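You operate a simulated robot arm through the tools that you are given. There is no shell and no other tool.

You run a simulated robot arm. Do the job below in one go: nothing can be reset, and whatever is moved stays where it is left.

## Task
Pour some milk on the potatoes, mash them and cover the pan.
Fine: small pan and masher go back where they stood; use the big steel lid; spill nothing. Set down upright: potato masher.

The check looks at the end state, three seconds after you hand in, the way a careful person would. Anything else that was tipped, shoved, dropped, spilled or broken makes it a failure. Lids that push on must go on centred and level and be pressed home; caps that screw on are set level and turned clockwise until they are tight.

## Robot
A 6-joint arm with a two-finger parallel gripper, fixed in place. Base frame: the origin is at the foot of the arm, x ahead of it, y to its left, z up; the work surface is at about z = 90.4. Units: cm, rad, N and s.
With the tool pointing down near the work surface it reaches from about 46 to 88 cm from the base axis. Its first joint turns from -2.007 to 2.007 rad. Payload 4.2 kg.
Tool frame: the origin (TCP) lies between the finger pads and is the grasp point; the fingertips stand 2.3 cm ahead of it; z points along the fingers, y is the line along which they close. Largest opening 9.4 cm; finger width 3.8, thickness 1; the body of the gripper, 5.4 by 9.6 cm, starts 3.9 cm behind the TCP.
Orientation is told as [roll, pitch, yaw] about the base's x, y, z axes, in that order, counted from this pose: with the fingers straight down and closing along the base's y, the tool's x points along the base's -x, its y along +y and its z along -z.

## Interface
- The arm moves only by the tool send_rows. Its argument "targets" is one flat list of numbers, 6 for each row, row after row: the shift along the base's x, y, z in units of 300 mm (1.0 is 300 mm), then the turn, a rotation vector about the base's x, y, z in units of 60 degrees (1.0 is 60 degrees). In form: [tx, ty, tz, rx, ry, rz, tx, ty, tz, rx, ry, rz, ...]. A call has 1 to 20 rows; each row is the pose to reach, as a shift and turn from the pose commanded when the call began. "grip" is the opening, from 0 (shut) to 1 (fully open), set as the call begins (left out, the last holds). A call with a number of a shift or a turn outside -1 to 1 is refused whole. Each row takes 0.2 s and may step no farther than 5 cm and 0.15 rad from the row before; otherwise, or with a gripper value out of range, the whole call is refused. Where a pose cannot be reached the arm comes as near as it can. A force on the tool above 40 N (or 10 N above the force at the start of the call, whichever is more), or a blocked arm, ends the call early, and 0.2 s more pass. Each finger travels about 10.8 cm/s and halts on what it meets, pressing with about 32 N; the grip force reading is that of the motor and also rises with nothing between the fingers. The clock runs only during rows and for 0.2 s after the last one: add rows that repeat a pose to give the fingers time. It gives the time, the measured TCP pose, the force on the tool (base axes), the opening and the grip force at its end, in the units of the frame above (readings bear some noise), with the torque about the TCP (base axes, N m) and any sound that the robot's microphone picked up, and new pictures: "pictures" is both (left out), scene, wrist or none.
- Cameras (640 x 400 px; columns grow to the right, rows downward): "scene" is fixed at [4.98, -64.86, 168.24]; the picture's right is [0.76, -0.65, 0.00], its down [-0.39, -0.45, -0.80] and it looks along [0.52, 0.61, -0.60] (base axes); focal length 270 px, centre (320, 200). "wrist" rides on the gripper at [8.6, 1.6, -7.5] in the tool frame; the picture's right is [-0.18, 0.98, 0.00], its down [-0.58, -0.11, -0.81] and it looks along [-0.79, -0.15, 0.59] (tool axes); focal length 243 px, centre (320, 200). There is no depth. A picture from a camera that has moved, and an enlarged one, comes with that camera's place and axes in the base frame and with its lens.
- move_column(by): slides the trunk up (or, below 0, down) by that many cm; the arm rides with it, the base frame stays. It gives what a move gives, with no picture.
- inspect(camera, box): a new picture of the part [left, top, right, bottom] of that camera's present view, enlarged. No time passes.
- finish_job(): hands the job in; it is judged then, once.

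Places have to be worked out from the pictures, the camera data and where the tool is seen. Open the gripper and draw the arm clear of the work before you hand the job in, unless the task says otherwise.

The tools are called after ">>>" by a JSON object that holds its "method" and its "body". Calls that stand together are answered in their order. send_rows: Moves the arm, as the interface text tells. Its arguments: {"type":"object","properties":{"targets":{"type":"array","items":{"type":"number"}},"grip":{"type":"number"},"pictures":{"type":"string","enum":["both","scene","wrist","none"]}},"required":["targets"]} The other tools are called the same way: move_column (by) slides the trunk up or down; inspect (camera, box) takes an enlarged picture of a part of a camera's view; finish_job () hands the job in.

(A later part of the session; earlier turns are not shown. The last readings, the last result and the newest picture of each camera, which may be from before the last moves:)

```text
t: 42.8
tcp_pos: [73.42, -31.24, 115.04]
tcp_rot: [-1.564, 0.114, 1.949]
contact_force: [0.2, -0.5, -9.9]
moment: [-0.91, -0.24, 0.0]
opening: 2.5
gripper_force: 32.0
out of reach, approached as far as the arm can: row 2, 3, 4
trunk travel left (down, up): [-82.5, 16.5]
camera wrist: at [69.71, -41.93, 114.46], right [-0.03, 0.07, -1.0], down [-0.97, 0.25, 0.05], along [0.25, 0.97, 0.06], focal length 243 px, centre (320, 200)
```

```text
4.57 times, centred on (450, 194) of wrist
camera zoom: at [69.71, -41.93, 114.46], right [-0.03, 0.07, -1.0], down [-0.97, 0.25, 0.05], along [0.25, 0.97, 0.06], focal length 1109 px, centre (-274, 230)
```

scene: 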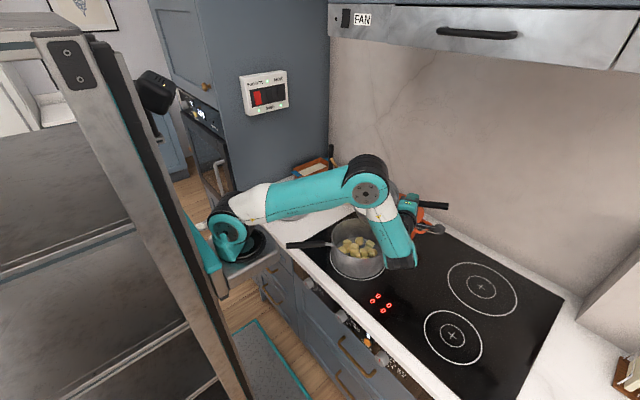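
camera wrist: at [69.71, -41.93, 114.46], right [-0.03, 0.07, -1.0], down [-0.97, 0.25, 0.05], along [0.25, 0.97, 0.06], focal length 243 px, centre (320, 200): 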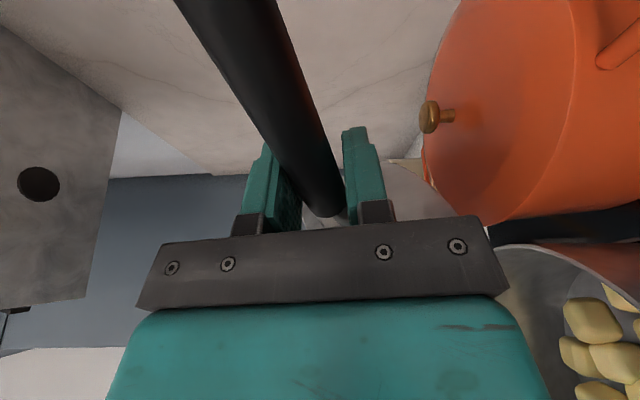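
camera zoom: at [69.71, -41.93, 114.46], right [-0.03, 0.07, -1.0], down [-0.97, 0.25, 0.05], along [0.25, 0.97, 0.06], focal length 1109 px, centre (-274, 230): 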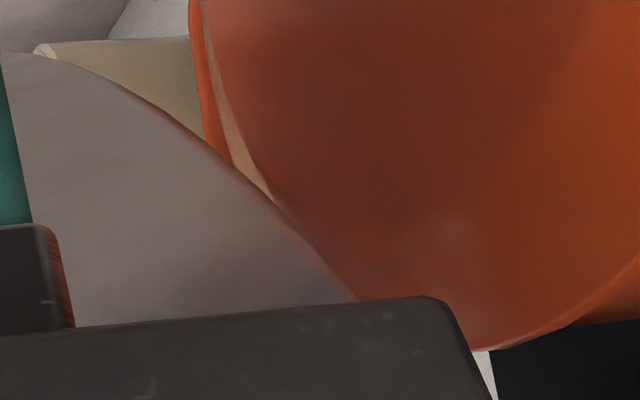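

The milk is right at the inner edge of the rim, so only a few more degrees are needed. The tool is horizontal, so I can pitch the pan nose-down with a pure wrist spin; I'll add 8° of pitch while raising 1.6 cm.

>>> {"method": "send_rows", "body": {"targets": [0, 0, 0.0133, -0.03, -0.0145, 0, 0, 0, 0.0267, -0.06, -0.0289, 0, 0, 0, 0.04, -0.0901, -0.0434, 0, 0, 0, 0.0533, -0.1201, -0.0578, 0, 0, 0, 0.0533, -0.1201, -0.0578, 0, 0, 0, 0.0533, -0.1201, -0.0578, 0]}}

>>> {"method": "inspect", "body": {"camera": "scene", "box": [300, 180, 460, 280]}}

>>> {"method": "inspect", "body": {"camera": "wrist", "box": [440, 200, 640, 325]}}

```text
t: 44.2
tcp_pos: [73.74, -31.56, 116.93]
tcp_rot: [-1.575, 0.25, 1.951]
contact_force: [-0.7, 0.3, -8.7]
moment: [-0.84, -0.18, -0.02]
opening: 2.49
gripper_force: 32.4
out of reach, approached as far as the arm can: row 4, 5, 6
trunk travel left (down, up): [-82.5, 16.5]
camera wrist: at [70.12, -42.33, 117.49], right [0.03, -0.06, -1.0], down [-0.97, 0.25, -0.04], along [0.25, 0.97, -0.05], focal length 243 px, centre (320, 200)
```

scene: 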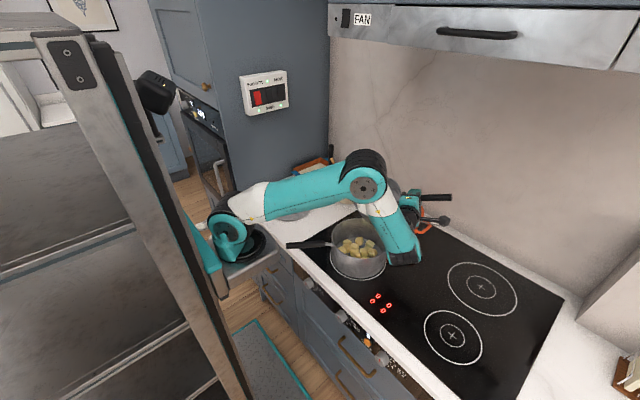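
wrist: 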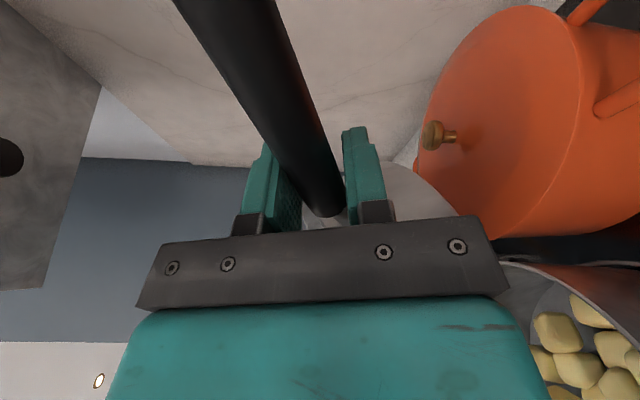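

```text
4.00 times, centred on (380, 230) of scene
camera zoom: at [4.98, -64.86, 168.24], right [0.76, -0.65, 0.0], down [-0.39, -0.45, -0.8], along [0.52, 0.61, -0.6], focal length 1078 px, centre (80, 80)
```

zoom: 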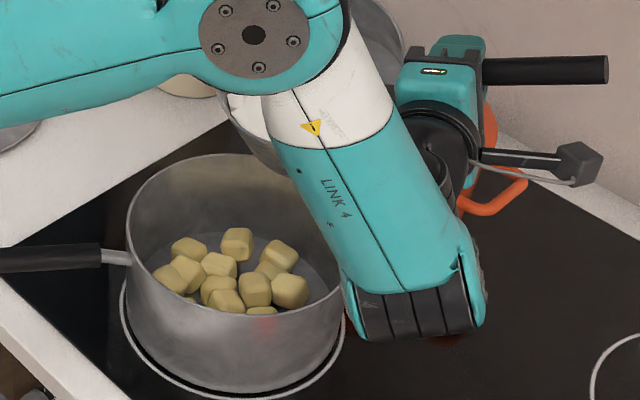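

```text
3.20 times, centred on (540, 262) of wrist
camera zoom: at [70.12, -42.33, 117.49], right [0.03, -0.06, -1.0], down [-0.97, 0.25, -0.04], along [0.25, 0.97, -0.05], focal length 776 px, centre (-384, 0)
```

zoom: 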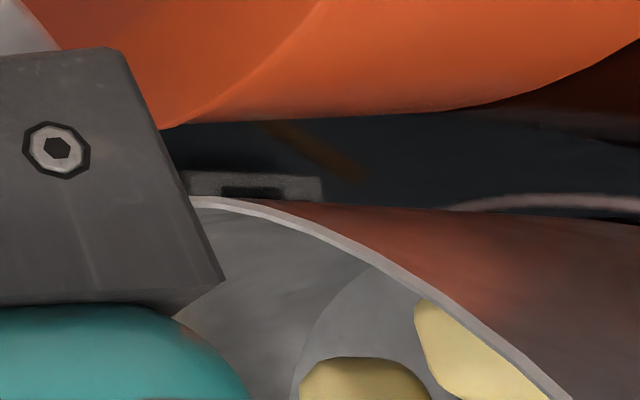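

The pitch was reached with only 0.3 cm of clipping, and still no milk is flowing. I have room to shift the pan slightly outward (the lip stays inside pan A), so I'll combine that with 5° more roll.

>>> {"method": "send_rows", "body": {"targets": [0.02, -0.015, 0.01, 0.009, -0.0188, 0, 0.04, -0.03, 0.02, 0.0181, -0.0375, 0, 0.055, -0.042, 0.027, 0.0271, -0.0563, 0, 0.06, -0.045, 0.03, 0.0361, -0.0751, 0, 0.06, -0.045, 0.03, 0.0361, -0.0751, 0, 0.06, -0.045, 0.03, 0.0361, -0.0751, 0]}}

>>> {"method": "inspect", "body": {"camera": "scene", "box": [300, 180, 460, 280]}}

>>> {"method": "inspect", "body": {"camera": "wrist", "box": [440, 200, 640, 325]}}

```text
t: 45.6
tcp_pos: [76.47, -32.97, 118.06]
tcp_rot: [-1.636, 0.246, 1.931]
contact_force: [-0.3, 0.2, -9.5]
moment: [-0.86, -0.19, 0.0]
opening: 2.5
gripper_force: 31.7
out of reach, approached as far as the arm can: row 3, 4, 5, 6
trunk travel left (down, up): [-82.5, 16.5]
camera wrist: at [72.67, -43.68, 118.17], right [0.08, -0.03, -1.0], down [-0.96, 0.25, -0.09], along [0.26, 0.97, -0.01], focal length 243 px, centre (320, 200)
```

scene: 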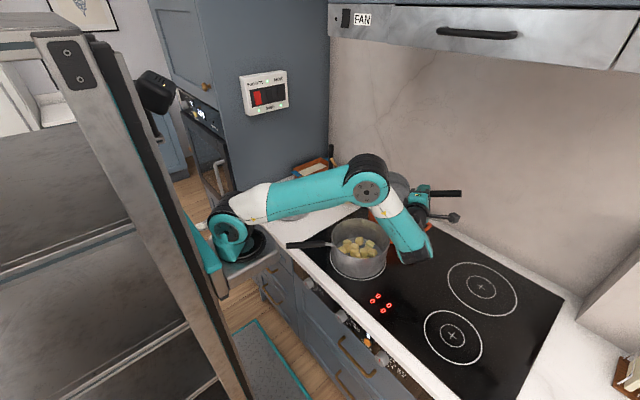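
wrist: 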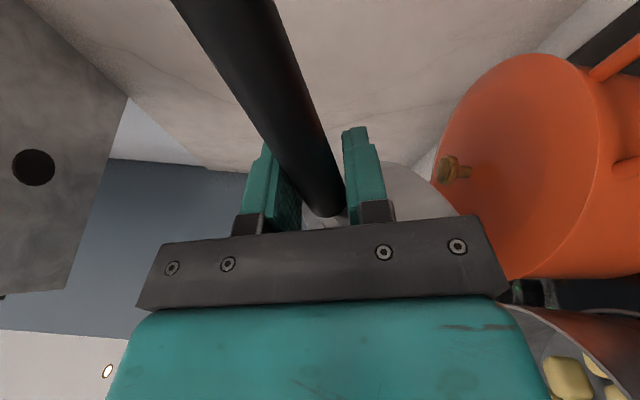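

```text
4.00 times, centred on (380, 230) of scene
camera zoom: at [4.98, -64.86, 168.24], right [0.76, -0.65, 0.0], down [-0.39, -0.45, -0.8], along [0.52, 0.61, -0.6], focal length 1078 px, centre (80, 80)
```

zoom: 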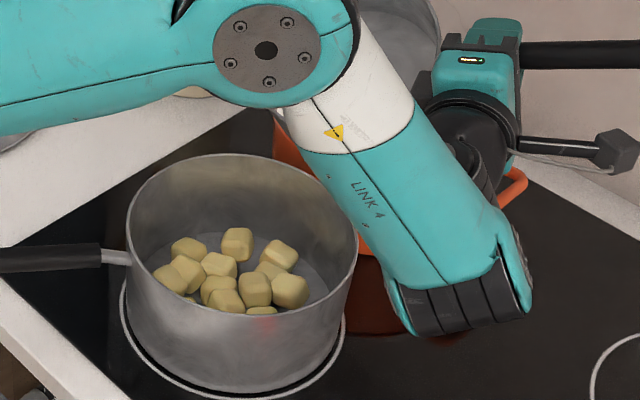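

```text
3.20 times, centred on (540, 262) of wrist
camera zoom: at [72.67, -43.68, 118.17], right [0.08, -0.03, -1.0], down [-0.96, 0.25, -0.09], along [0.26, 0.97, -0.01], focal length 776 px, centre (-384, 0)
```

zoom: 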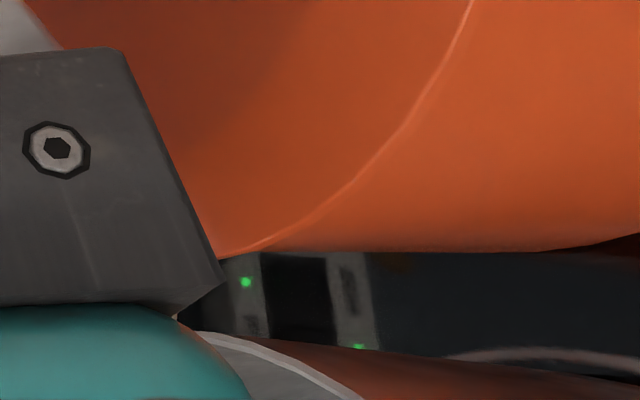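

The tilt is now about 34° roll plus 8° pitch, and the lip is still over pan A at about (64.7,-22.8). I'll zoom in to check the milk level and whether anything has come out.

>>> {"method": "inspect", "body": {"camera": "scene", "box": [352, 170, 432, 220]}}

>>> {"method": "inspect", "body": {"camera": "scene", "box": [324, 215, 404, 265]}}

```text
8.00 times, centred on (392, 195) of scene
camera zoom: at [4.98, -64.86, 168.24], right [0.76, -0.65, 0.0], down [-0.39, -0.45, -0.8], along [0.52, 0.61, -0.6], focal length 2157 px, centre (-256, 240)
```

zoom: 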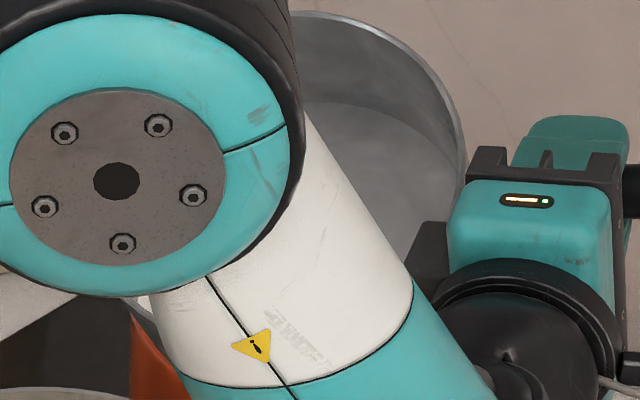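

```text
8.00 times, centred on (364, 240) of scene
camera zoom: at [4.98, -64.86, 168.24], right [0.76, -0.65, 0.0], down [-0.39, -0.45, -0.8], along [0.52, 0.61, -0.6], focal length 2157 px, centre (-32, -120)
```

zoom: 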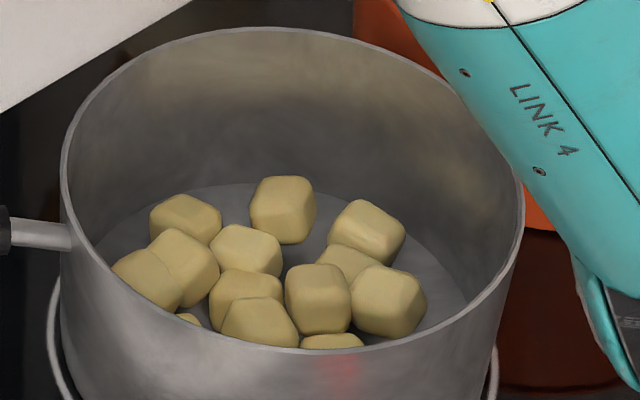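

The raised side of pan B's floor is now dry, so the milk is pooled at the lip and just short of spilling over. I'll add 10° more nose-down pitch while raising 2 cm. The lip should stay at about (65,-22), pouring toward pan A's centre.

>>> {"method": "send_rows", "body": {"targets": [0, 0, 0.0133, -0.03, -0.0145, 0, 0, 0, 0.0267, -0.06, -0.0289, 0, 0, 0, 0.04, -0.0901, -0.0434, 0, 0, 0, 0.0533, -0.1201, -0.0578, 0, 0, 0, 0.0667, -0.1502, -0.0723, 0, 0, 0, 0.0667, -0.1502, -0.0723, 0]}}

>>> {"method": "inspect", "body": {"camera": "scene", "box": [300, 170, 460, 270]}}

>>> {"method": "inspect", "body": {"camera": "scene", "box": [324, 215, 404, 265]}}

```text
t: 47.0
tcp_pos: [77.62, -33.19, 120.41]
tcp_rot: [-1.675, 0.421, 1.92]
contact_force: [-0.1, -0.1, -8.9]
moment: [-0.76, -0.11, 0.0]
opening: 2.49
gripper_force: 32.2
out of reach, approached as far as the arm can: row 1, 2, 3, 4, 5, 6
trunk travel left (down, up): [-82.5, 16.5]
camera wrist: at [73.74, -43.78, 121.82], right [0.17, -0.18, -0.97], down [-0.95, 0.23, -0.21], along [0.26, 0.96, -0.13], focal length 243 px, centre (320, 200)
```

scene: 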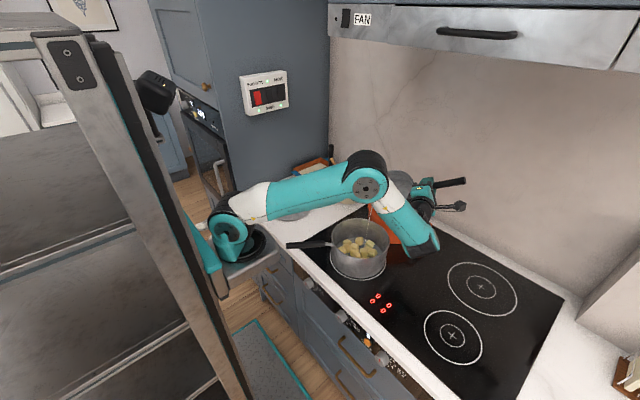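
wrist: 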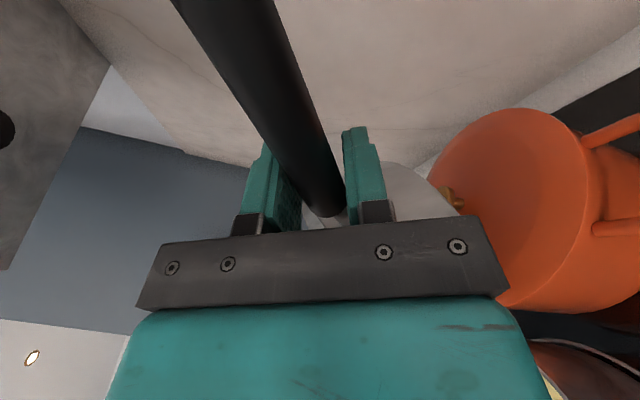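

```text
4.00 times, centred on (380, 220) of scene
camera zoom: at [4.98, -64.86, 168.24], right [0.76, -0.65, 0.0], down [-0.39, -0.45, -0.8], along [0.52, 0.61, -0.6], focal length 1078 px, centre (80, 120)
```

zoom: 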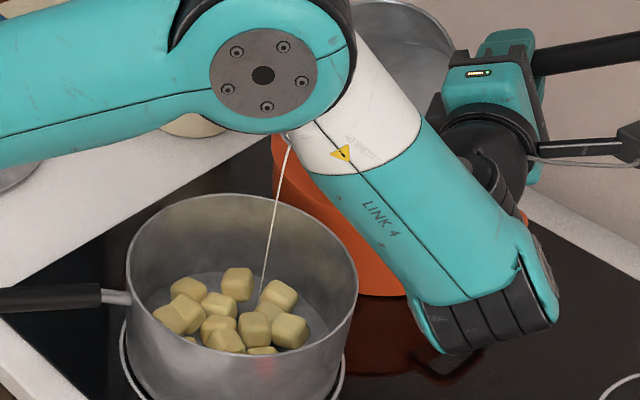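

```text
8.00 times, centred on (364, 240) of scene
camera zoom: at [4.98, -64.86, 168.24], right [0.76, -0.65, 0.0], down [-0.39, -0.45, -0.8], along [0.52, 0.61, -0.6], focal length 2157 px, centre (-32, -120)
```

zoom: 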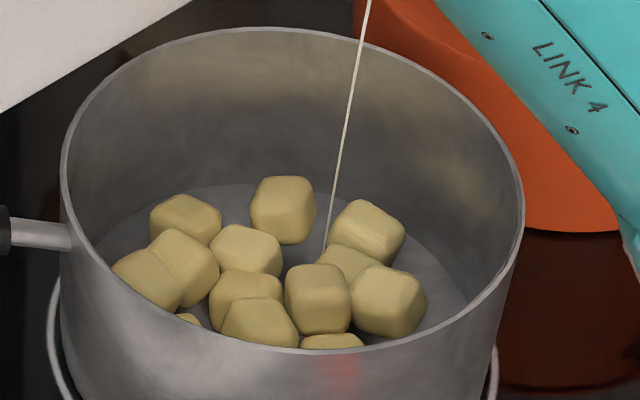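

A thin stream is now falling right into the middle of the potatoes. I'll hold here and add a little more pitch (3°) to increase the flow.

>>> {"method": "send_rows", "body": {"targets": [0, 0, 0.01, -0.0225, -0.0108, 0, 0, 0, 0.02, -0.045, -0.0217, 0, 0, 0, 0.02, -0.045, -0.0217, 0, 0, 0, 0.02, -0.045, -0.0217, 0, 0, 0, 0.02, -0.045, -0.0217, 0, 0, 0, 0.02, -0.045, -0.0217, 0], "pictures": "scene"}}

>>> {"method": "inspect", "body": {"camera": "scene", "box": [300, 170, 460, 270]}}

```text
t: 48.4
tcp_pos: [78.07, -33.63, 121.44]
tcp_rot: [-1.687, 0.469, 1.92]
contact_force: [-0.6, 1.0, -8.6]
moment: [-0.75, -0.09, -0.01]
opening: 2.5
gripper_force: 32.2
out of reach, approached as far as the arm can: row 1, 2, 3, 4, 5, 6
trunk travel left (down, up): [-82.5, 16.5]
```

scene: 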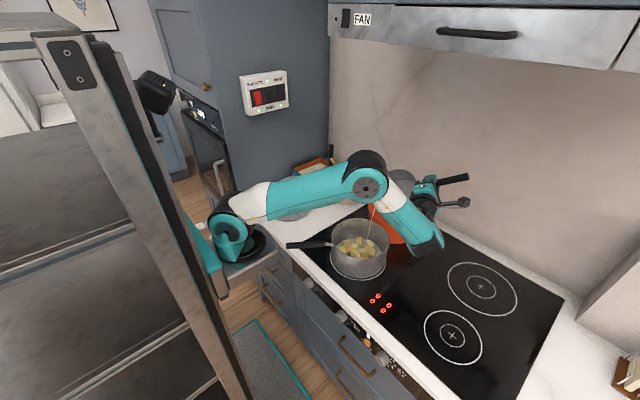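

```text
4.00 times, centred on (380, 220) of scene
camera zoom: at [4.98, -64.86, 168.24], right [0.76, -0.65, 0.0], down [-0.39, -0.45, -0.8], along [0.52, 0.61, -0.6], focal length 1078 px, centre (80, 120)
```

zoom: 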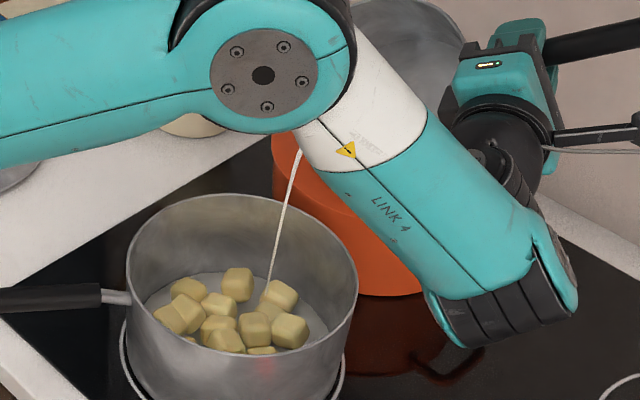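

The stream is stronger and milk is starting to cover the pan floor. I'll hold still for a couple of seconds.

>>> {"method": "send_rows", "body": {"targets": [0, 0, 0, 0, 0, 0, 0, 0, 0, 0, 0, 0, 0, 0, 0, 0, 0, 0, 0, 0, 0, 0, 0, 0, 0, 0, 0, 0, 0, 0, 0, 0, 0, 0, 0, 0, 0, 0, 0, 0, 0, 0, 0, 0, 0, 0, 0, 0], "pictures": "scene"}}

>>> {"method": "inspect", "body": {"camera": "scene", "box": [300, 170, 460, 270]}}

```text
t: 50.2
tcp_pos: [78.05, -33.64, 121.44]
tcp_rot: [-1.687, 0.468, 1.922]
contact_force: [0.5, -0.4, -7.9]
moment: [-0.68, -0.11, 0.0]
opening: 2.5
gripper_force: 32.2
trunk travel left (down, up): [-82.5, 16.5]
```

scene: 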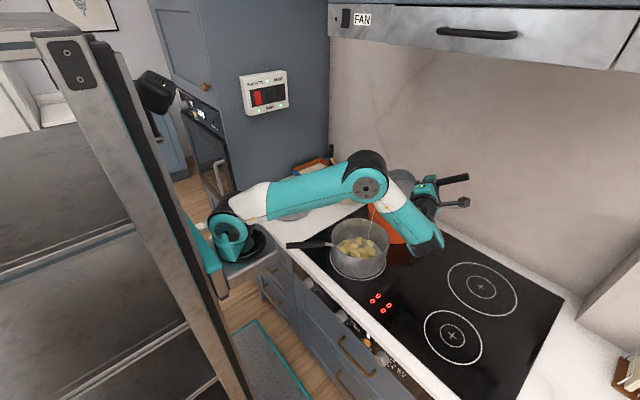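

```text
4.00 times, centred on (380, 220) of scene
camera zoom: at [4.98, -64.86, 168.24], right [0.76, -0.65, 0.0], down [-0.39, -0.45, -0.8], along [0.52, 0.61, -0.6], focal length 1078 px, centre (80, 120)
```

zoom: 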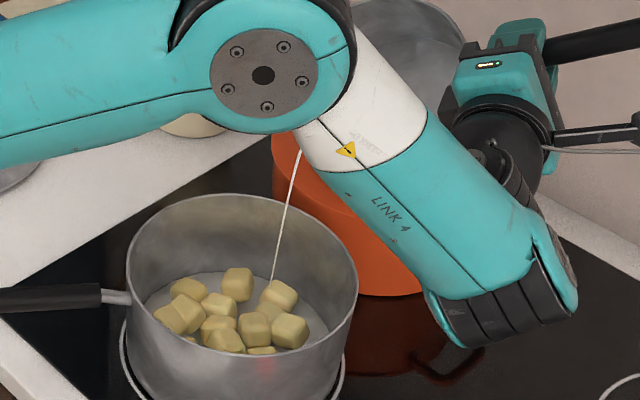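

Milk is going in steadily, with the tool load down from about 9 N to 8 N and no spill. I'll add another 4° of pitch and hold so a reasonable amount goes in.

>>> {"method": "send_rows", "body": {"targets": [0, 0, 0.012, -0.03, -0.0145, 0, 0, 0, 0.024, -0.06, -0.0289, 0, 0, 0, 0.024, -0.06, -0.0289, 0, 0, 0, 0.024, -0.06, -0.0289, 0, 0, 0, 0.024, -0.06, -0.0289, 0, 0, 0, 0.024, -0.06, -0.0289, 0, 0, 0, 0.024, -0.06, -0.0289, 0, 0, 0, 0.024, -0.06, -0.0289, 0], "pictures": "scene"}}

>>> {"method": "inspect", "body": {"camera": "scene", "box": [300, 170, 460, 270]}}

```text
t: 52.0
tcp_pos: [79.12, -34.25, 122.53]
tcp_rot: [-1.694, 0.538, 1.916]
contact_force: [-0.2, 1.0, -8.3]
moment: [-0.67, -0.09, 0.01]
opening: 2.5
gripper_force: 32.4
out of reach, approached as far as the arm can: row 1, 2, 3, 4, 5, 6, 7, 8
trunk travel left (down, up): [-82.5, 16.5]
```

scene: 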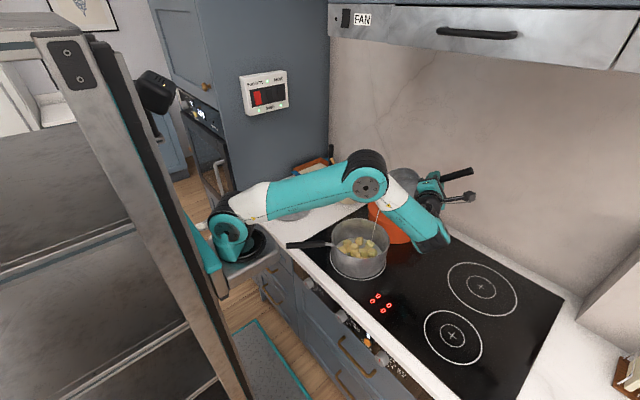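

```text
4.00 times, centred on (380, 220) of scene
camera zoom: at [4.98, -64.86, 168.24], right [0.76, -0.65, 0.0], down [-0.39, -0.45, -0.8], along [0.52, 0.61, -0.6], focal length 1078 px, centre (80, 120)
```

zoom: 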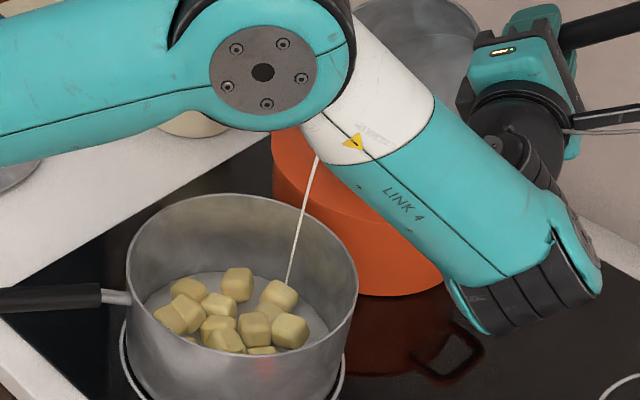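

The stream still lands well inside pan A. I'll hold for two more seconds and look closely at the level.

>>> {"method": "send_rows", "body": {"targets": [0, 0, 0, 0, 0, 0, 0, 0, 0, 0, 0, 0, 0, 0, 0, 0, 0, 0, 0, 0, 0, 0, 0, 0, 0, 0, 0, 0, 0, 0, 0, 0, 0, 0, 0, 0, 0, 0, 0, 0, 0, 0, 0, 0, 0, 0, 0, 0, 0, 0, 0, 0, 0, 0], "pictures": "scene"}}

>>> {"method": "inspect", "body": {"camera": "scene", "box": [324, 215, 404, 265]}}

```text
t: 54.0
tcp_pos: [78.9, -34.2, 122.47]
tcp_rot: [-1.694, 0.538, 1.915]
contact_force: [0.2, 0.3, -8.9]
moment: [-0.68, -0.12, -0.08]
opening: 2.48
gripper_force: 31.9
trunk travel left (down, up): [-82.5, 16.5]
```

scene: 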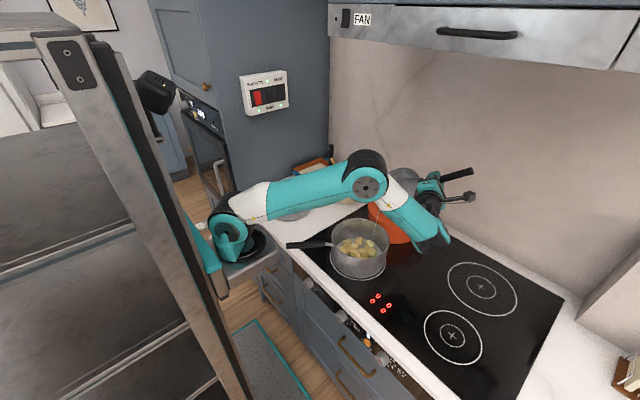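

```text
8.00 times, centred on (364, 240) of scene
camera zoom: at [4.98, -64.86, 168.24], right [0.76, -0.65, 0.0], down [-0.39, -0.45, -0.8], along [0.52, 0.61, -0.6], focal length 2157 px, centre (-32, -120)
```

zoom: 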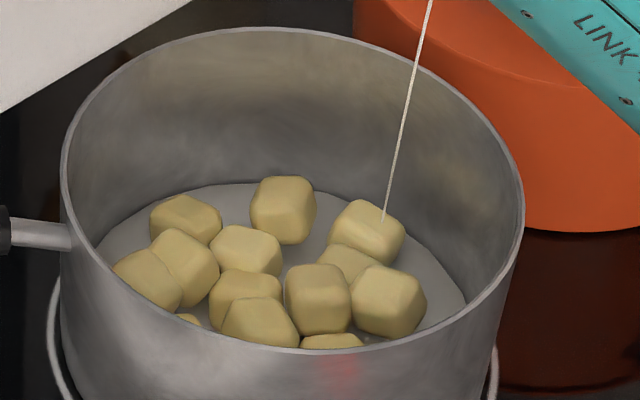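

About 70–80 g has gone in so far and the stream is steady, landing about 3 cm inside the far wall. I won't move any farther out, just hold this pose for another 4 s.

>>> {"method": "send_rows", "body": {"targets": [0, 0, 0, 0, 0, 0, 0, 0, 0, 0, 0, 0, 0, 0, 0, 0, 0, 0, 0, 0, 0, 0, 0, 0, 0, 0, 0, 0, 0, 0, 0, 0, 0, 0, 0, 0, 0, 0, 0, 0, 0, 0, 0, 0, 0, 0, 0, 0, 0, 0, 0, 0, 0, 0, 0, 0, 0, 0, 0, 0, 0, 0, 0, 0, 0, 0, 0, 0, 0, 0, 0, 0, 0, 0, 0, 0, 0, 0, 0, 0, 0, 0, 0, 0, 0, 0, 0, 0, 0, 0], "pictures": "scene"}}

>>> {"method": "inspect", "body": {"camera": "scene", "box": [324, 205, 404, 255]}}

```text
t: 57.2
tcp_pos: [78.95, -34.28, 122.56]
tcp_rot: [-1.694, 0.537, 1.917]
contact_force: [0.2, -0.2, -7.9]
moment: [-0.68, -0.08, -0.02]
opening: 2.49
gripper_force: 31.7
trunk travel left (down, up): [-82.5, 16.5]
```

scene: 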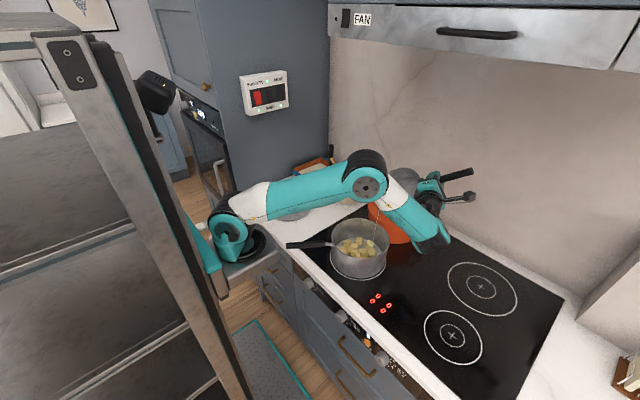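

```text
8.00 times, centred on (364, 230) of scene
camera zoom: at [4.98, -64.86, 168.24], right [0.76, -0.65, 0.0], down [-0.39, -0.45, -0.8], along [0.52, 0.61, -0.6], focal length 2157 px, centre (-32, -40)
```

zoom: 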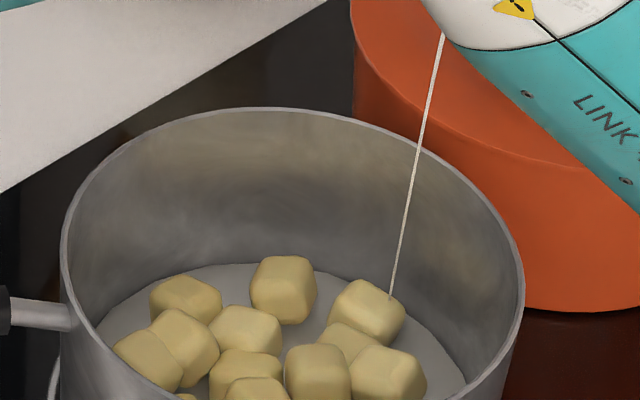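

The flow is tapering off as the level equalises. I'll trade 3° of roll for 6° of pitch and shift 1.5 cm inward, which keeps the lip nearer pan A's centre and adds a little more milk.

>>> {"method": "send_rows", "body": {"targets": [-0.0125, 0.003, 0.005, -0.028, 0.0004, 0, -0.025, 0.007, 0.01, -0.056, 0.0008, 0, -0.0375, 0.01, 0.015, -0.084, 0.0012, 0, -0.05, 0.0133, 0.02, -0.1118, 0.0016, 0, -0.05, 0.0133, 0.02, -0.1118, 0.0016, 0, -0.05, 0.0133, 0.02, -0.1118, 0.0016, 0, -0.05, 0.0133, 0.02, -0.1118, 0.0016, 0, -0.05, 0.0133, 0.02, -0.1118, 0.0016, 0, -0.05, 0.0133, 0.02, -0.1118, 0.0016, 0, -0.05, 0.0133, 0.02, -0.1118, 0.0016, 0], "pictures": "scene"}}

>>> {"method": "inspect", "body": {"camera": "scene", "box": [324, 205, 404, 255]}}

```text
t: 59.4
tcp_pos: [79.44, -35.39, 124.46]
tcp_rot: [-1.645, 0.649, 1.945]
contact_force: [-0.9, 0.5, -8.9]
moment: [-0.6, -0.12, 0.01]
opening: 2.43
gripper_force: 32.0
out of reach, approached as far as the arm can: row 1, 2, 3, 4, 5, 6, 7, 8, 9, 10
trunk travel left (down, up): [-82.5, 16.5]
```

scene: 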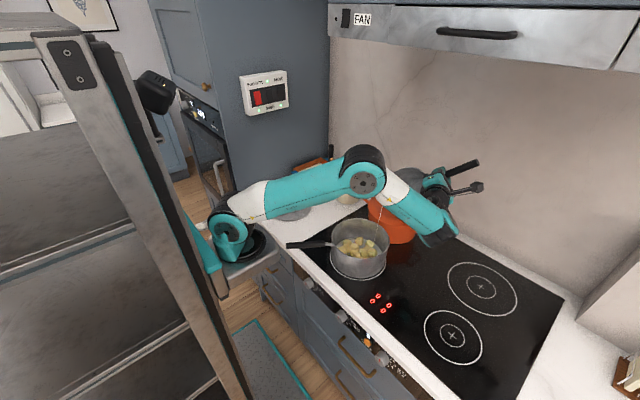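

```text
8.00 times, centred on (364, 230) of scene
camera zoom: at [4.98, -64.86, 168.24], right [0.76, -0.65, 0.0], down [-0.39, -0.45, -0.8], along [0.52, 0.61, -0.6], focal length 2157 px, centre (-32, -40)
```

zoom: 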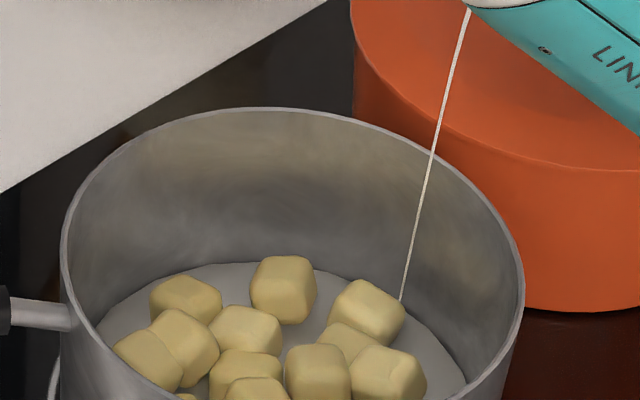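

The arm crept outward again, so the lip is now near the inside of the far wall. It's still inside, but I don't want drips at cutoff there. I'll slide the pan (-3,-1.5,+3) cm along the reach boundary while it streams, bringing the lip well inside, before stopping the pour.

>>> {"method": "send_rows", "body": {"targets": [-0.02, -0.01, 0.02, 0, 0, 0, -0.04, -0.02, 0.04, 0, 0, 0, -0.06, -0.03, 0.06, 0, 0, 0, -0.08, -0.04, 0.08, 0, 0, 0, -0.1, -0.05, 0.1, 0, 0, 0, -0.1, -0.05, 0.1, 0, 0, 0], "pictures": "scene"}}

>>> {"method": "inspect", "body": {"camera": "scene", "box": [324, 195, 404, 245]}}

```text
t: 60.8
tcp_pos: [76.55, -36.89, 127.48]
tcp_rot: [-1.645, 0.649, 1.944]
contact_force: [-0.4, 0.2, -8.4]
moment: [-0.58, -0.07, -0.01]
opening: 2.41
gripper_force: 32.3
trunk travel left (down, up): [-82.5, 16.5]
```

scene: 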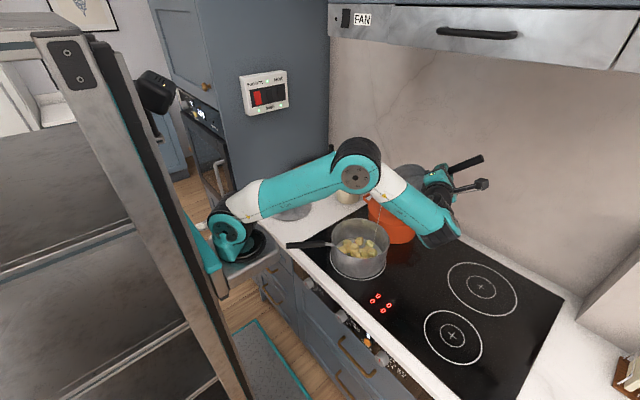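

```text
8.00 times, centred on (364, 220) of scene
camera zoom: at [4.98, -64.86, 168.24], right [0.76, -0.65, 0.0], down [-0.39, -0.45, -0.8], along [0.52, 0.61, -0.6], focal length 2157 px, centre (-32, 40)
```

zoom: 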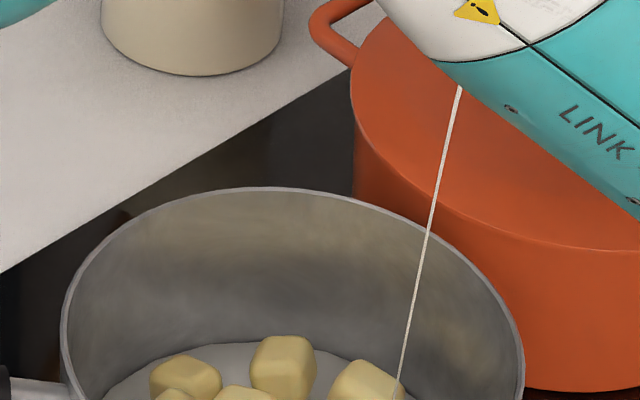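

It's reachable there, and the stream is well inside. I'll check the milk amount and where the stream lands.

>>> {"method": "inspect", "body": {"camera": "scene", "box": [324, 215, 404, 265]}}

```text
8.00 times, centred on (364, 240) of scene
camera zoom: at [4.98, -64.86, 168.24], right [0.76, -0.65, 0.0], down [-0.39, -0.45, -0.8], along [0.52, 0.61, -0.6], focal length 2157 px, centre (-32, -120)
```

zoom: 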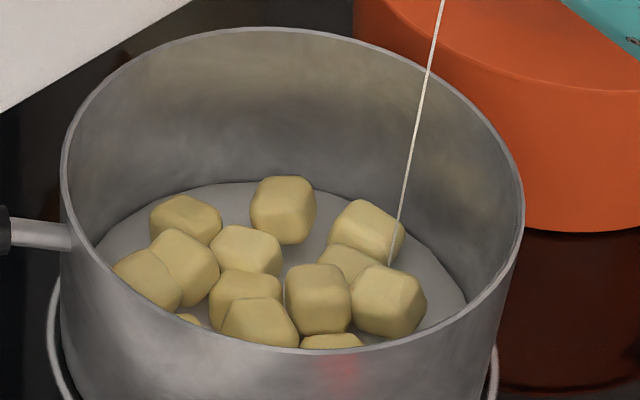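

It's landing among the potatoes. I'll add 3° of roll while moving 1 cm inward to pour a bit more, then stop.

>>> {"method": "send_rows", "body": {"targets": [-0.012, 0.003, 0.006, 0.0073, -0.015, 0, -0.024, 0.006, 0.012, 0.0145, -0.03, 0, -0.036, 0.009, 0.018, 0.0217, -0.045, 0, -0.036, 0.009, 0.018, 0.0217, -0.045, 0, -0.036, 0.009, 0.018, 0.0217, -0.045, 0, -0.036, 0.009, 0.018, 0.0217, -0.045, 0, -0.036, 0.009, 0.018, 0.0217, -0.045, 0, -0.036, 0.009, 0.018, 0.0217, -0.045, 0, -0.036, 0.009, 0.018, 0.0217, -0.045, 0, -0.036, 0.009, 0.018, 0.0217, -0.045, 0], "pictures": "scene"}}

>>> {"method": "inspect", "body": {"camera": "scene", "box": [324, 205, 404, 255]}}

```text
t: 63.0
tcp_pos: [76.18, -36.94, 128.46]
tcp_rot: [-1.704, 0.643, 1.904]
contact_force: [-0.4, 0.4, -8.1]
moment: [-0.59, -0.08, 0.0]
opening: 2.41
gripper_force: 31.9
out of reach, approached as far as the arm can: row 2, 3, 4, 5, 6, 7, 8, 9, 10
trunk travel left (down, up): [-82.5, 16.5]
```

scene: 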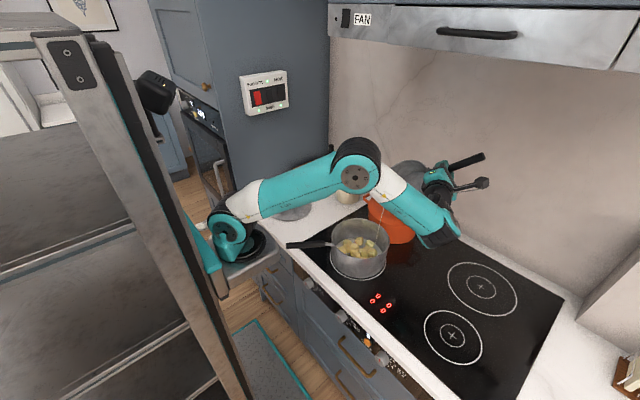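

```text
8.00 times, centred on (364, 230) of scene
camera zoom: at [4.98, -64.86, 168.24], right [0.76, -0.65, 0.0], down [-0.39, -0.45, -0.8], along [0.52, 0.61, -0.6], focal length 2157 px, centre (-32, -40)
```

zoom: 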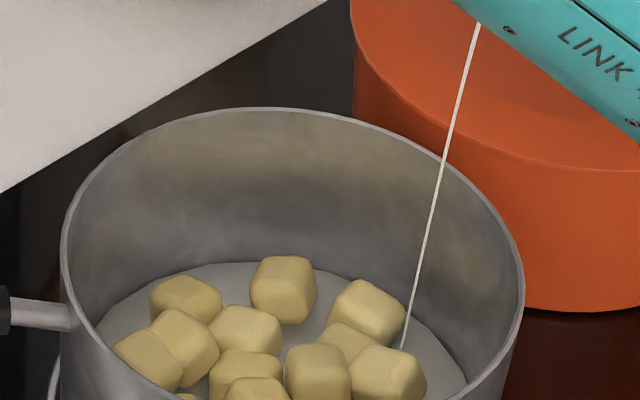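

The milk landed cleanly inside and the amount looks reasonable. Now I'll stop the pour by rolling the pan back about its handle axis (0.66 rad over 6 rows).

>>> {"method": "send_rows", "body": {"targets": [0, 0, 0, -0.0312, 0.0902, -0.0715, 0, 0, 0, -0.059, 0.1709, -0.1354, 0, 0, 0, -0.0869, 0.2515, -0.1994, 0, 0, 0, -0.1148, 0.3322, -0.2633, 0, 0, 0, -0.1427, 0.4129, -0.3273, 0, 0, 0, -0.164, 0.4746, -0.3762, 0, 0, 0, -0.164, 0.4746, -0.3762]}}

>>> {"method": "inspect", "body": {"camera": "scene", "box": [300, 170, 460, 270]}}

```text
t: 64.6
tcp_pos: [76.13, -36.93, 128.48]
tcp_rot: [-1.055, 0.644, 1.904]
contact_force: [0.6, -0.5, -8.9]
moment: [-0.53, -0.21, 0.02]
opening: 2.31
gripper_force: 32.4
trunk travel left (down, up): [-82.5, 16.5]
camera wrist: at [71.14, -44.32, 135.55], right [-0.34, -0.5, -0.79], down [-0.86, 0.51, 0.05], along [0.38, 0.7, -0.61], focal length 243 px, centre (320, 200)
```

scene: 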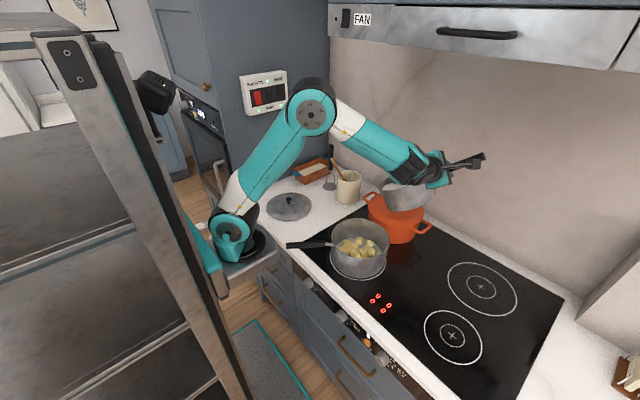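
wrist: 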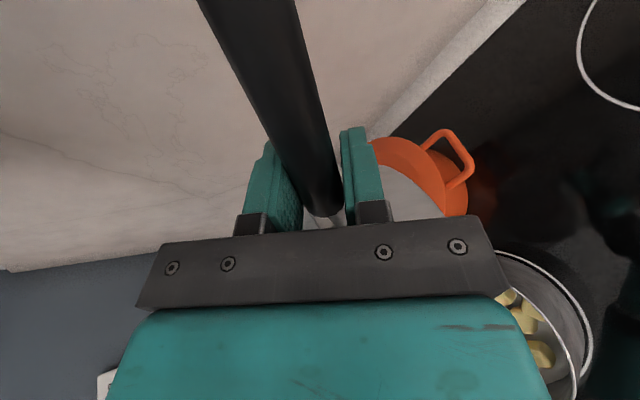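

```text
4.00 times, centred on (380, 220) of scene
camera zoom: at [4.98, -64.86, 168.24], right [0.76, -0.65, 0.0], down [-0.39, -0.45, -0.8], along [0.52, 0.61, -0.6], focal length 1078 px, centre (80, 120)
```

zoom: 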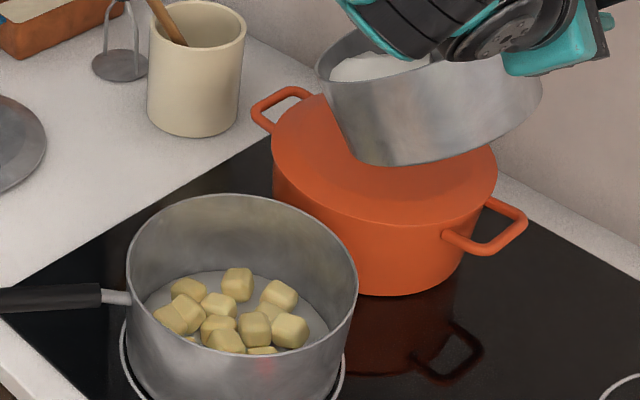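

The pour stopped cleanly and the pan is held above the pot. I'll take out the nose-down pitch next to level it.

>>> {"method": "send_rows", "body": {"targets": [0, 0, 0, 0.06, 0.0207, 0, 0, 0, 0, 0.1383, 0.0478, 0, 0, 0, 0, 0.2214, 0.0765, 0, 0, 0, 0, 0.3044, 0.1052, 0, 0, 0, 0, 0.3874, 0.1339, 0, 0, 0, 0, 0.4428, 0.153, 0, 0, 0, 0, 0.4612, 0.1594, 0, 0, 0, 0, 0.4612, 0.1594, 0]}}

>>> {"method": "inspect", "body": {"camera": "scene", "box": [360, 130, 520, 230]}}

>>> {"method": "inspect", "body": {"camera": "scene", "box": [324, 205, 404, 255]}}

```text
t: 66.4
tcp_pos: [76.26, -36.92, 128.53]
tcp_rot: [-1.054, 0.133, 1.903]
contact_force: [0.5, -0.2, -8.7]
moment: [-0.81, -0.26, -0.01]
opening: 2.27
gripper_force: 32.1
trunk travel left (down, up): [-82.5, 16.5]
camera wrist: at [72.05, -46.9, 131.91], right [-0.48, -0.09, -0.87], down [-0.82, 0.39, 0.41], along [0.31, 0.91, -0.27], focal length 243 px, centre (320, 200)
```

scene: 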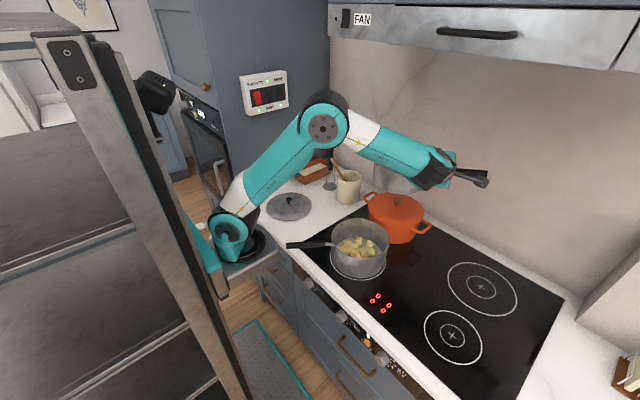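
wrist: 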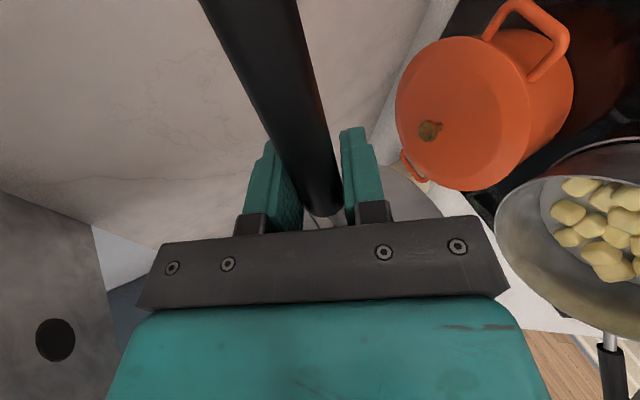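

```text
4.00 times, centred on (440, 180) of scene
camera zoom: at [4.98, -64.86, 168.24], right [0.76, -0.65, 0.0], down [-0.39, -0.45, -0.8], along [0.52, 0.61, -0.6], focal length 1078 px, centre (-160, 280)
```

zoom: 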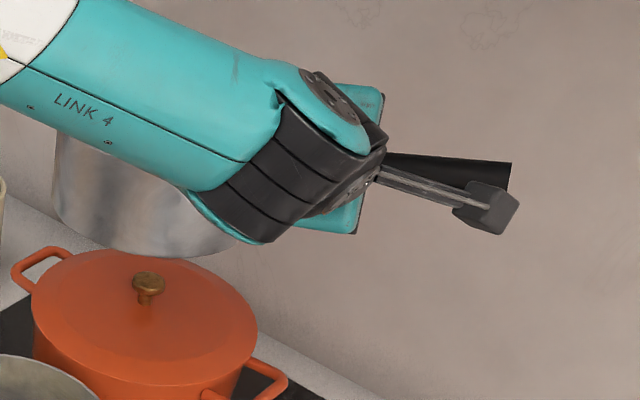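

```text
8.00 times, centred on (364, 230) of scene
camera zoom: at [4.98, -64.86, 168.24], right [0.76, -0.65, 0.0], down [-0.39, -0.45, -0.8], along [0.52, 0.61, -0.6], focal length 2157 px, centre (-32, -40)
```

zoom: 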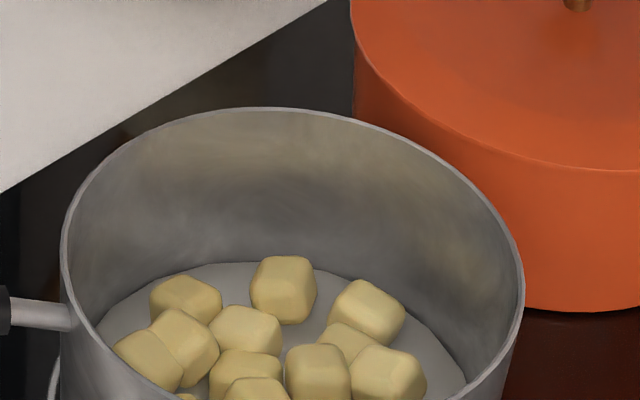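

Everything is clean, and the load dropped by about 0.8 N, so roughly 85 ml was poured. Now I'll carry the pan back toward its burner, un-yawing on the way, in two smooth legs.

>>> {"method": "send_rows", "body": {"targets": [-0.012, -0.01, -0.008, 0, 0, -0.02, -0.036, -0.03, -0.024, 0, 0, -0.06, -0.068, -0.057, -0.045, 0, 0, -0.114, -0.108, -0.09, -0.072, 0, 0, -0.18, -0.148, -0.123, -0.099, 0, 0, -0.248, -0.192, -0.16, -0.128, 0, 0, -0.321, -0.236, -0.197, -0.157, 0, 0, -0.395, -0.28, -0.233, -0.187, 0, 0, -0.468, -0.32, -0.267, -0.213, 0, 0, -0.535, -0.356, -0.297, -0.237, 0, 0, -0.595, -0.384, -0.32, -0.256, 0, 0, -0.642, -0.4, -0.333, -0.267, 0, 0, -0.6685], "pictures": "none"}}

>>> {"method": "send_rows", "body": {"targets": [-0.015, -0.019, -0.008, 0, 0, -0.019, -0.047, -0.058, -0.024, 0, 0, -0.058, -0.088, -0.109, -0.045, 0, 0, -0.109, -0.135, -0.167, -0.069, 0, 0, -0.166, -0.187, -0.232, -0.096, 0, 0, -0.23, -0.239, -0.296, -0.123, 0, 0, -0.294, -0.291, -0.36, -0.15, 0, 0, -0.358, -0.343, -0.425, -0.176, 0, 0, -0.422, -0.395, -0.489, -0.203, 0, 0, -0.486, -0.442, -0.547, -0.227, 0, 0, -0.544, -0.484, -0.598, -0.248, 0, 0, -0.595, -0.51, -0.631, -0.262, 0, 0, -0.628, -0.52, -0.643, -0.267, 0, 0, -0.64, -0.52, -0.643, -0.267, 0, 0, -0.64]}}

>>> {"method": "inspect", "body": {"camera": "scene", "box": [360, 230, 568, 360]}}

>>> {"method": "inspect", "body": {"camera": "wrist", "box": [200, 50, 520, 250]}}

```text
t: 69.0
tcp_pos: [64.11, -47.0, 120.49]
tcp_rot: [-1.053, 0.133, 1.202]
contact_force: [0.1, -0.2, -7.5]
moment: [-0.8, 0.34, 0.04]
opening: 2.31
gripper_force: 32.1
trunk travel left (down, up): [-82.5, 16.5]
```

```text
t: 72.0
tcp_pos: [48.53, -66.25, 112.42]
tcp_rot: [-1.052, 0.135, 0.533]
contact_force: [0.1, -0.5, -8.2]
moment: [-0.41, 0.74, 0.02]
opening: 2.28
gripper_force: 31.9
trunk travel left (down, up): [-82.5, 16.5]
camera wrist: at [37.77, -63.93, 115.91], right [-0.19, 0.45, -0.87], down [0.22, 0.88, 0.41], along [0.96, -0.12, -0.27], focal length 243 px, centre (320, 200)
```

scene: 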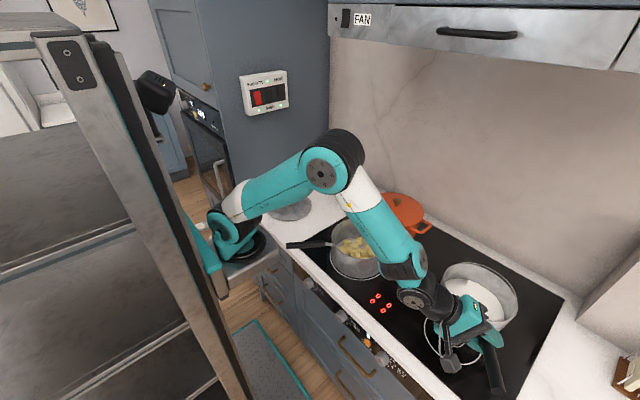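
wrist: 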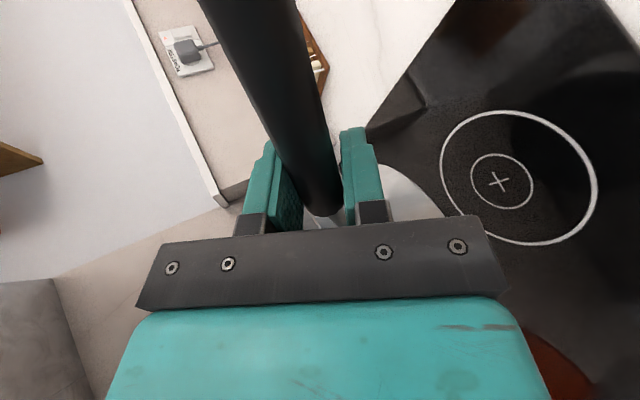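

```text
3.08 times, centred on (464, 295) of scene
camera zoom: at [4.98, -64.86, 168.24], right [0.76, -0.65, 0.0], down [-0.39, -0.45, -0.8], along [0.52, 0.61, -0.6], focal length 830 px, centre (-123, -92)
```

zoom: 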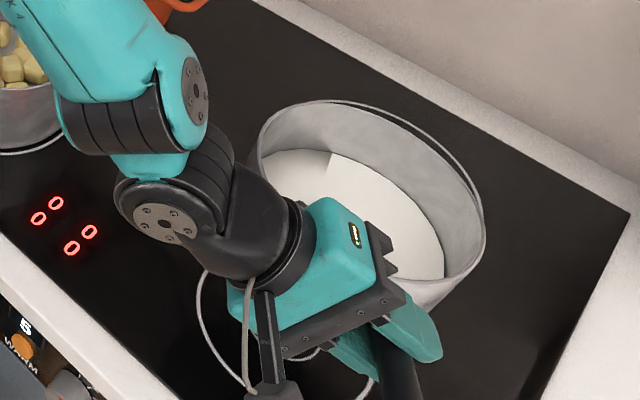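

```text
2.00 times, centred on (360, 150) of wrist
camera zoom: at [37.77, -63.93, 115.91], right [-0.19, 0.45, -0.87], down [0.22, 0.88, 0.41], along [0.96, -0.12, -0.27], focal length 485 px, centre (240, 300)
```

zoom: 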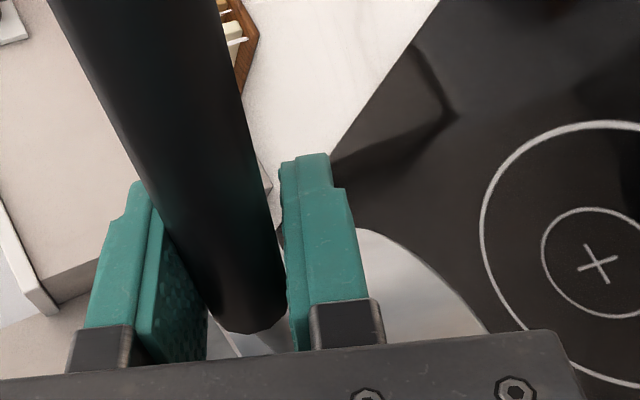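

The pan is back above its burner, held the same way as when I lifted it. I'll lower most of the way first.

>>> {"method": "send_rows", "body": {"targets": [0, 0, -0.02, 0, 0, 0, 0, 0, -0.06, 0, 0, 0, 0, 0, -0.11, 0, 0, 0, 0, 0, -0.16, 0, 0, 0, 0, 0, -0.21, 0, 0, 0, 0, 0, -0.26, 0, 0, 0, 0, 0, -0.31, 0, 0, 0, 0, 0, -0.36, 0, 0, 0, 0, 0, -0.395, 0, 0, 0, 0, 0, -0.42, 0, 0, 0, 0, 0, -0.435, 0, 0, 0]}}

>>> {"method": "inspect", "body": {"camera": "scene", "box": [360, 270, 568, 400]}}

```text
t: 74.4
tcp_pos: [48.57, -66.18, 99.47]
tcp_rot: [-1.055, 0.132, 0.534]
contact_force: [0.2, 0.7, -8.9]
moment: [-0.42, 0.74, -0.02]
opening: 2.33
gripper_force: 32.0
trunk travel left (down, up): [-82.5, 16.5]
camera wrist: at [37.78, -63.94, 102.89], right [-0.19, 0.45, -0.87], down [0.22, 0.88, 0.41], along [0.96, -0.12, -0.27], focal length 243 px, centre (320, 200)
```

scene: 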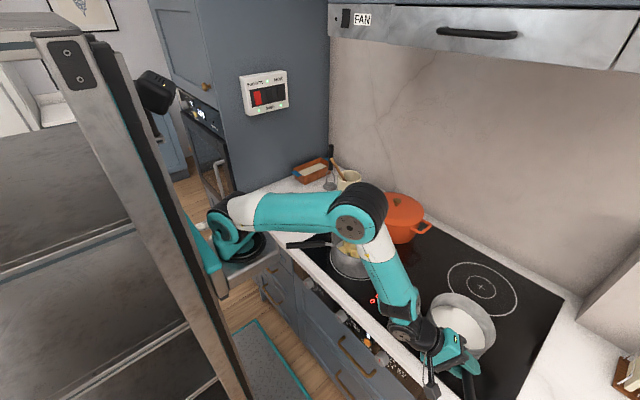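
wrist: 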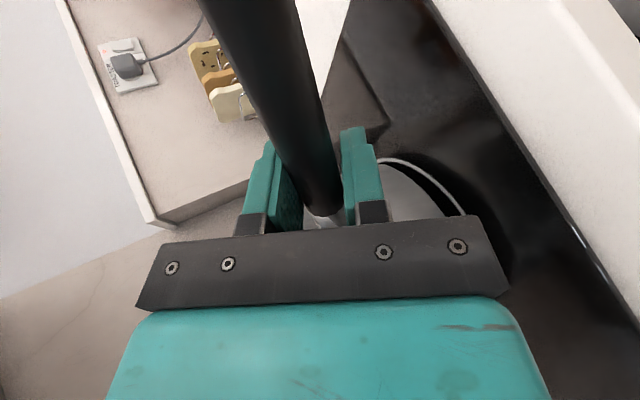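

```text
3.08 times, centred on (464, 335) of scene
camera zoom: at [4.98, -64.86, 168.24], right [0.76, -0.65, 0.0], down [-0.39, -0.45, -0.8], along [0.52, 0.61, -0.6], focal length 830 px, centre (-123, -215)
```

zoom: 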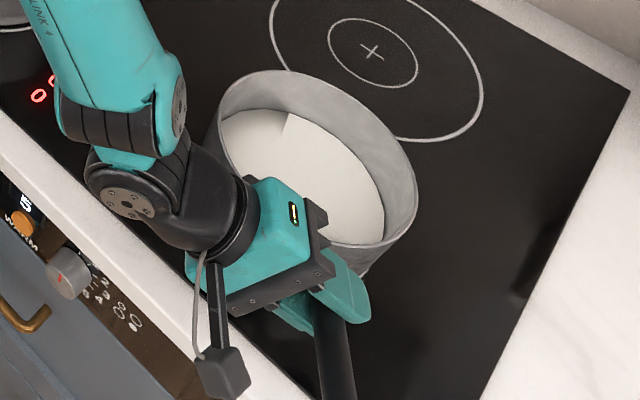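

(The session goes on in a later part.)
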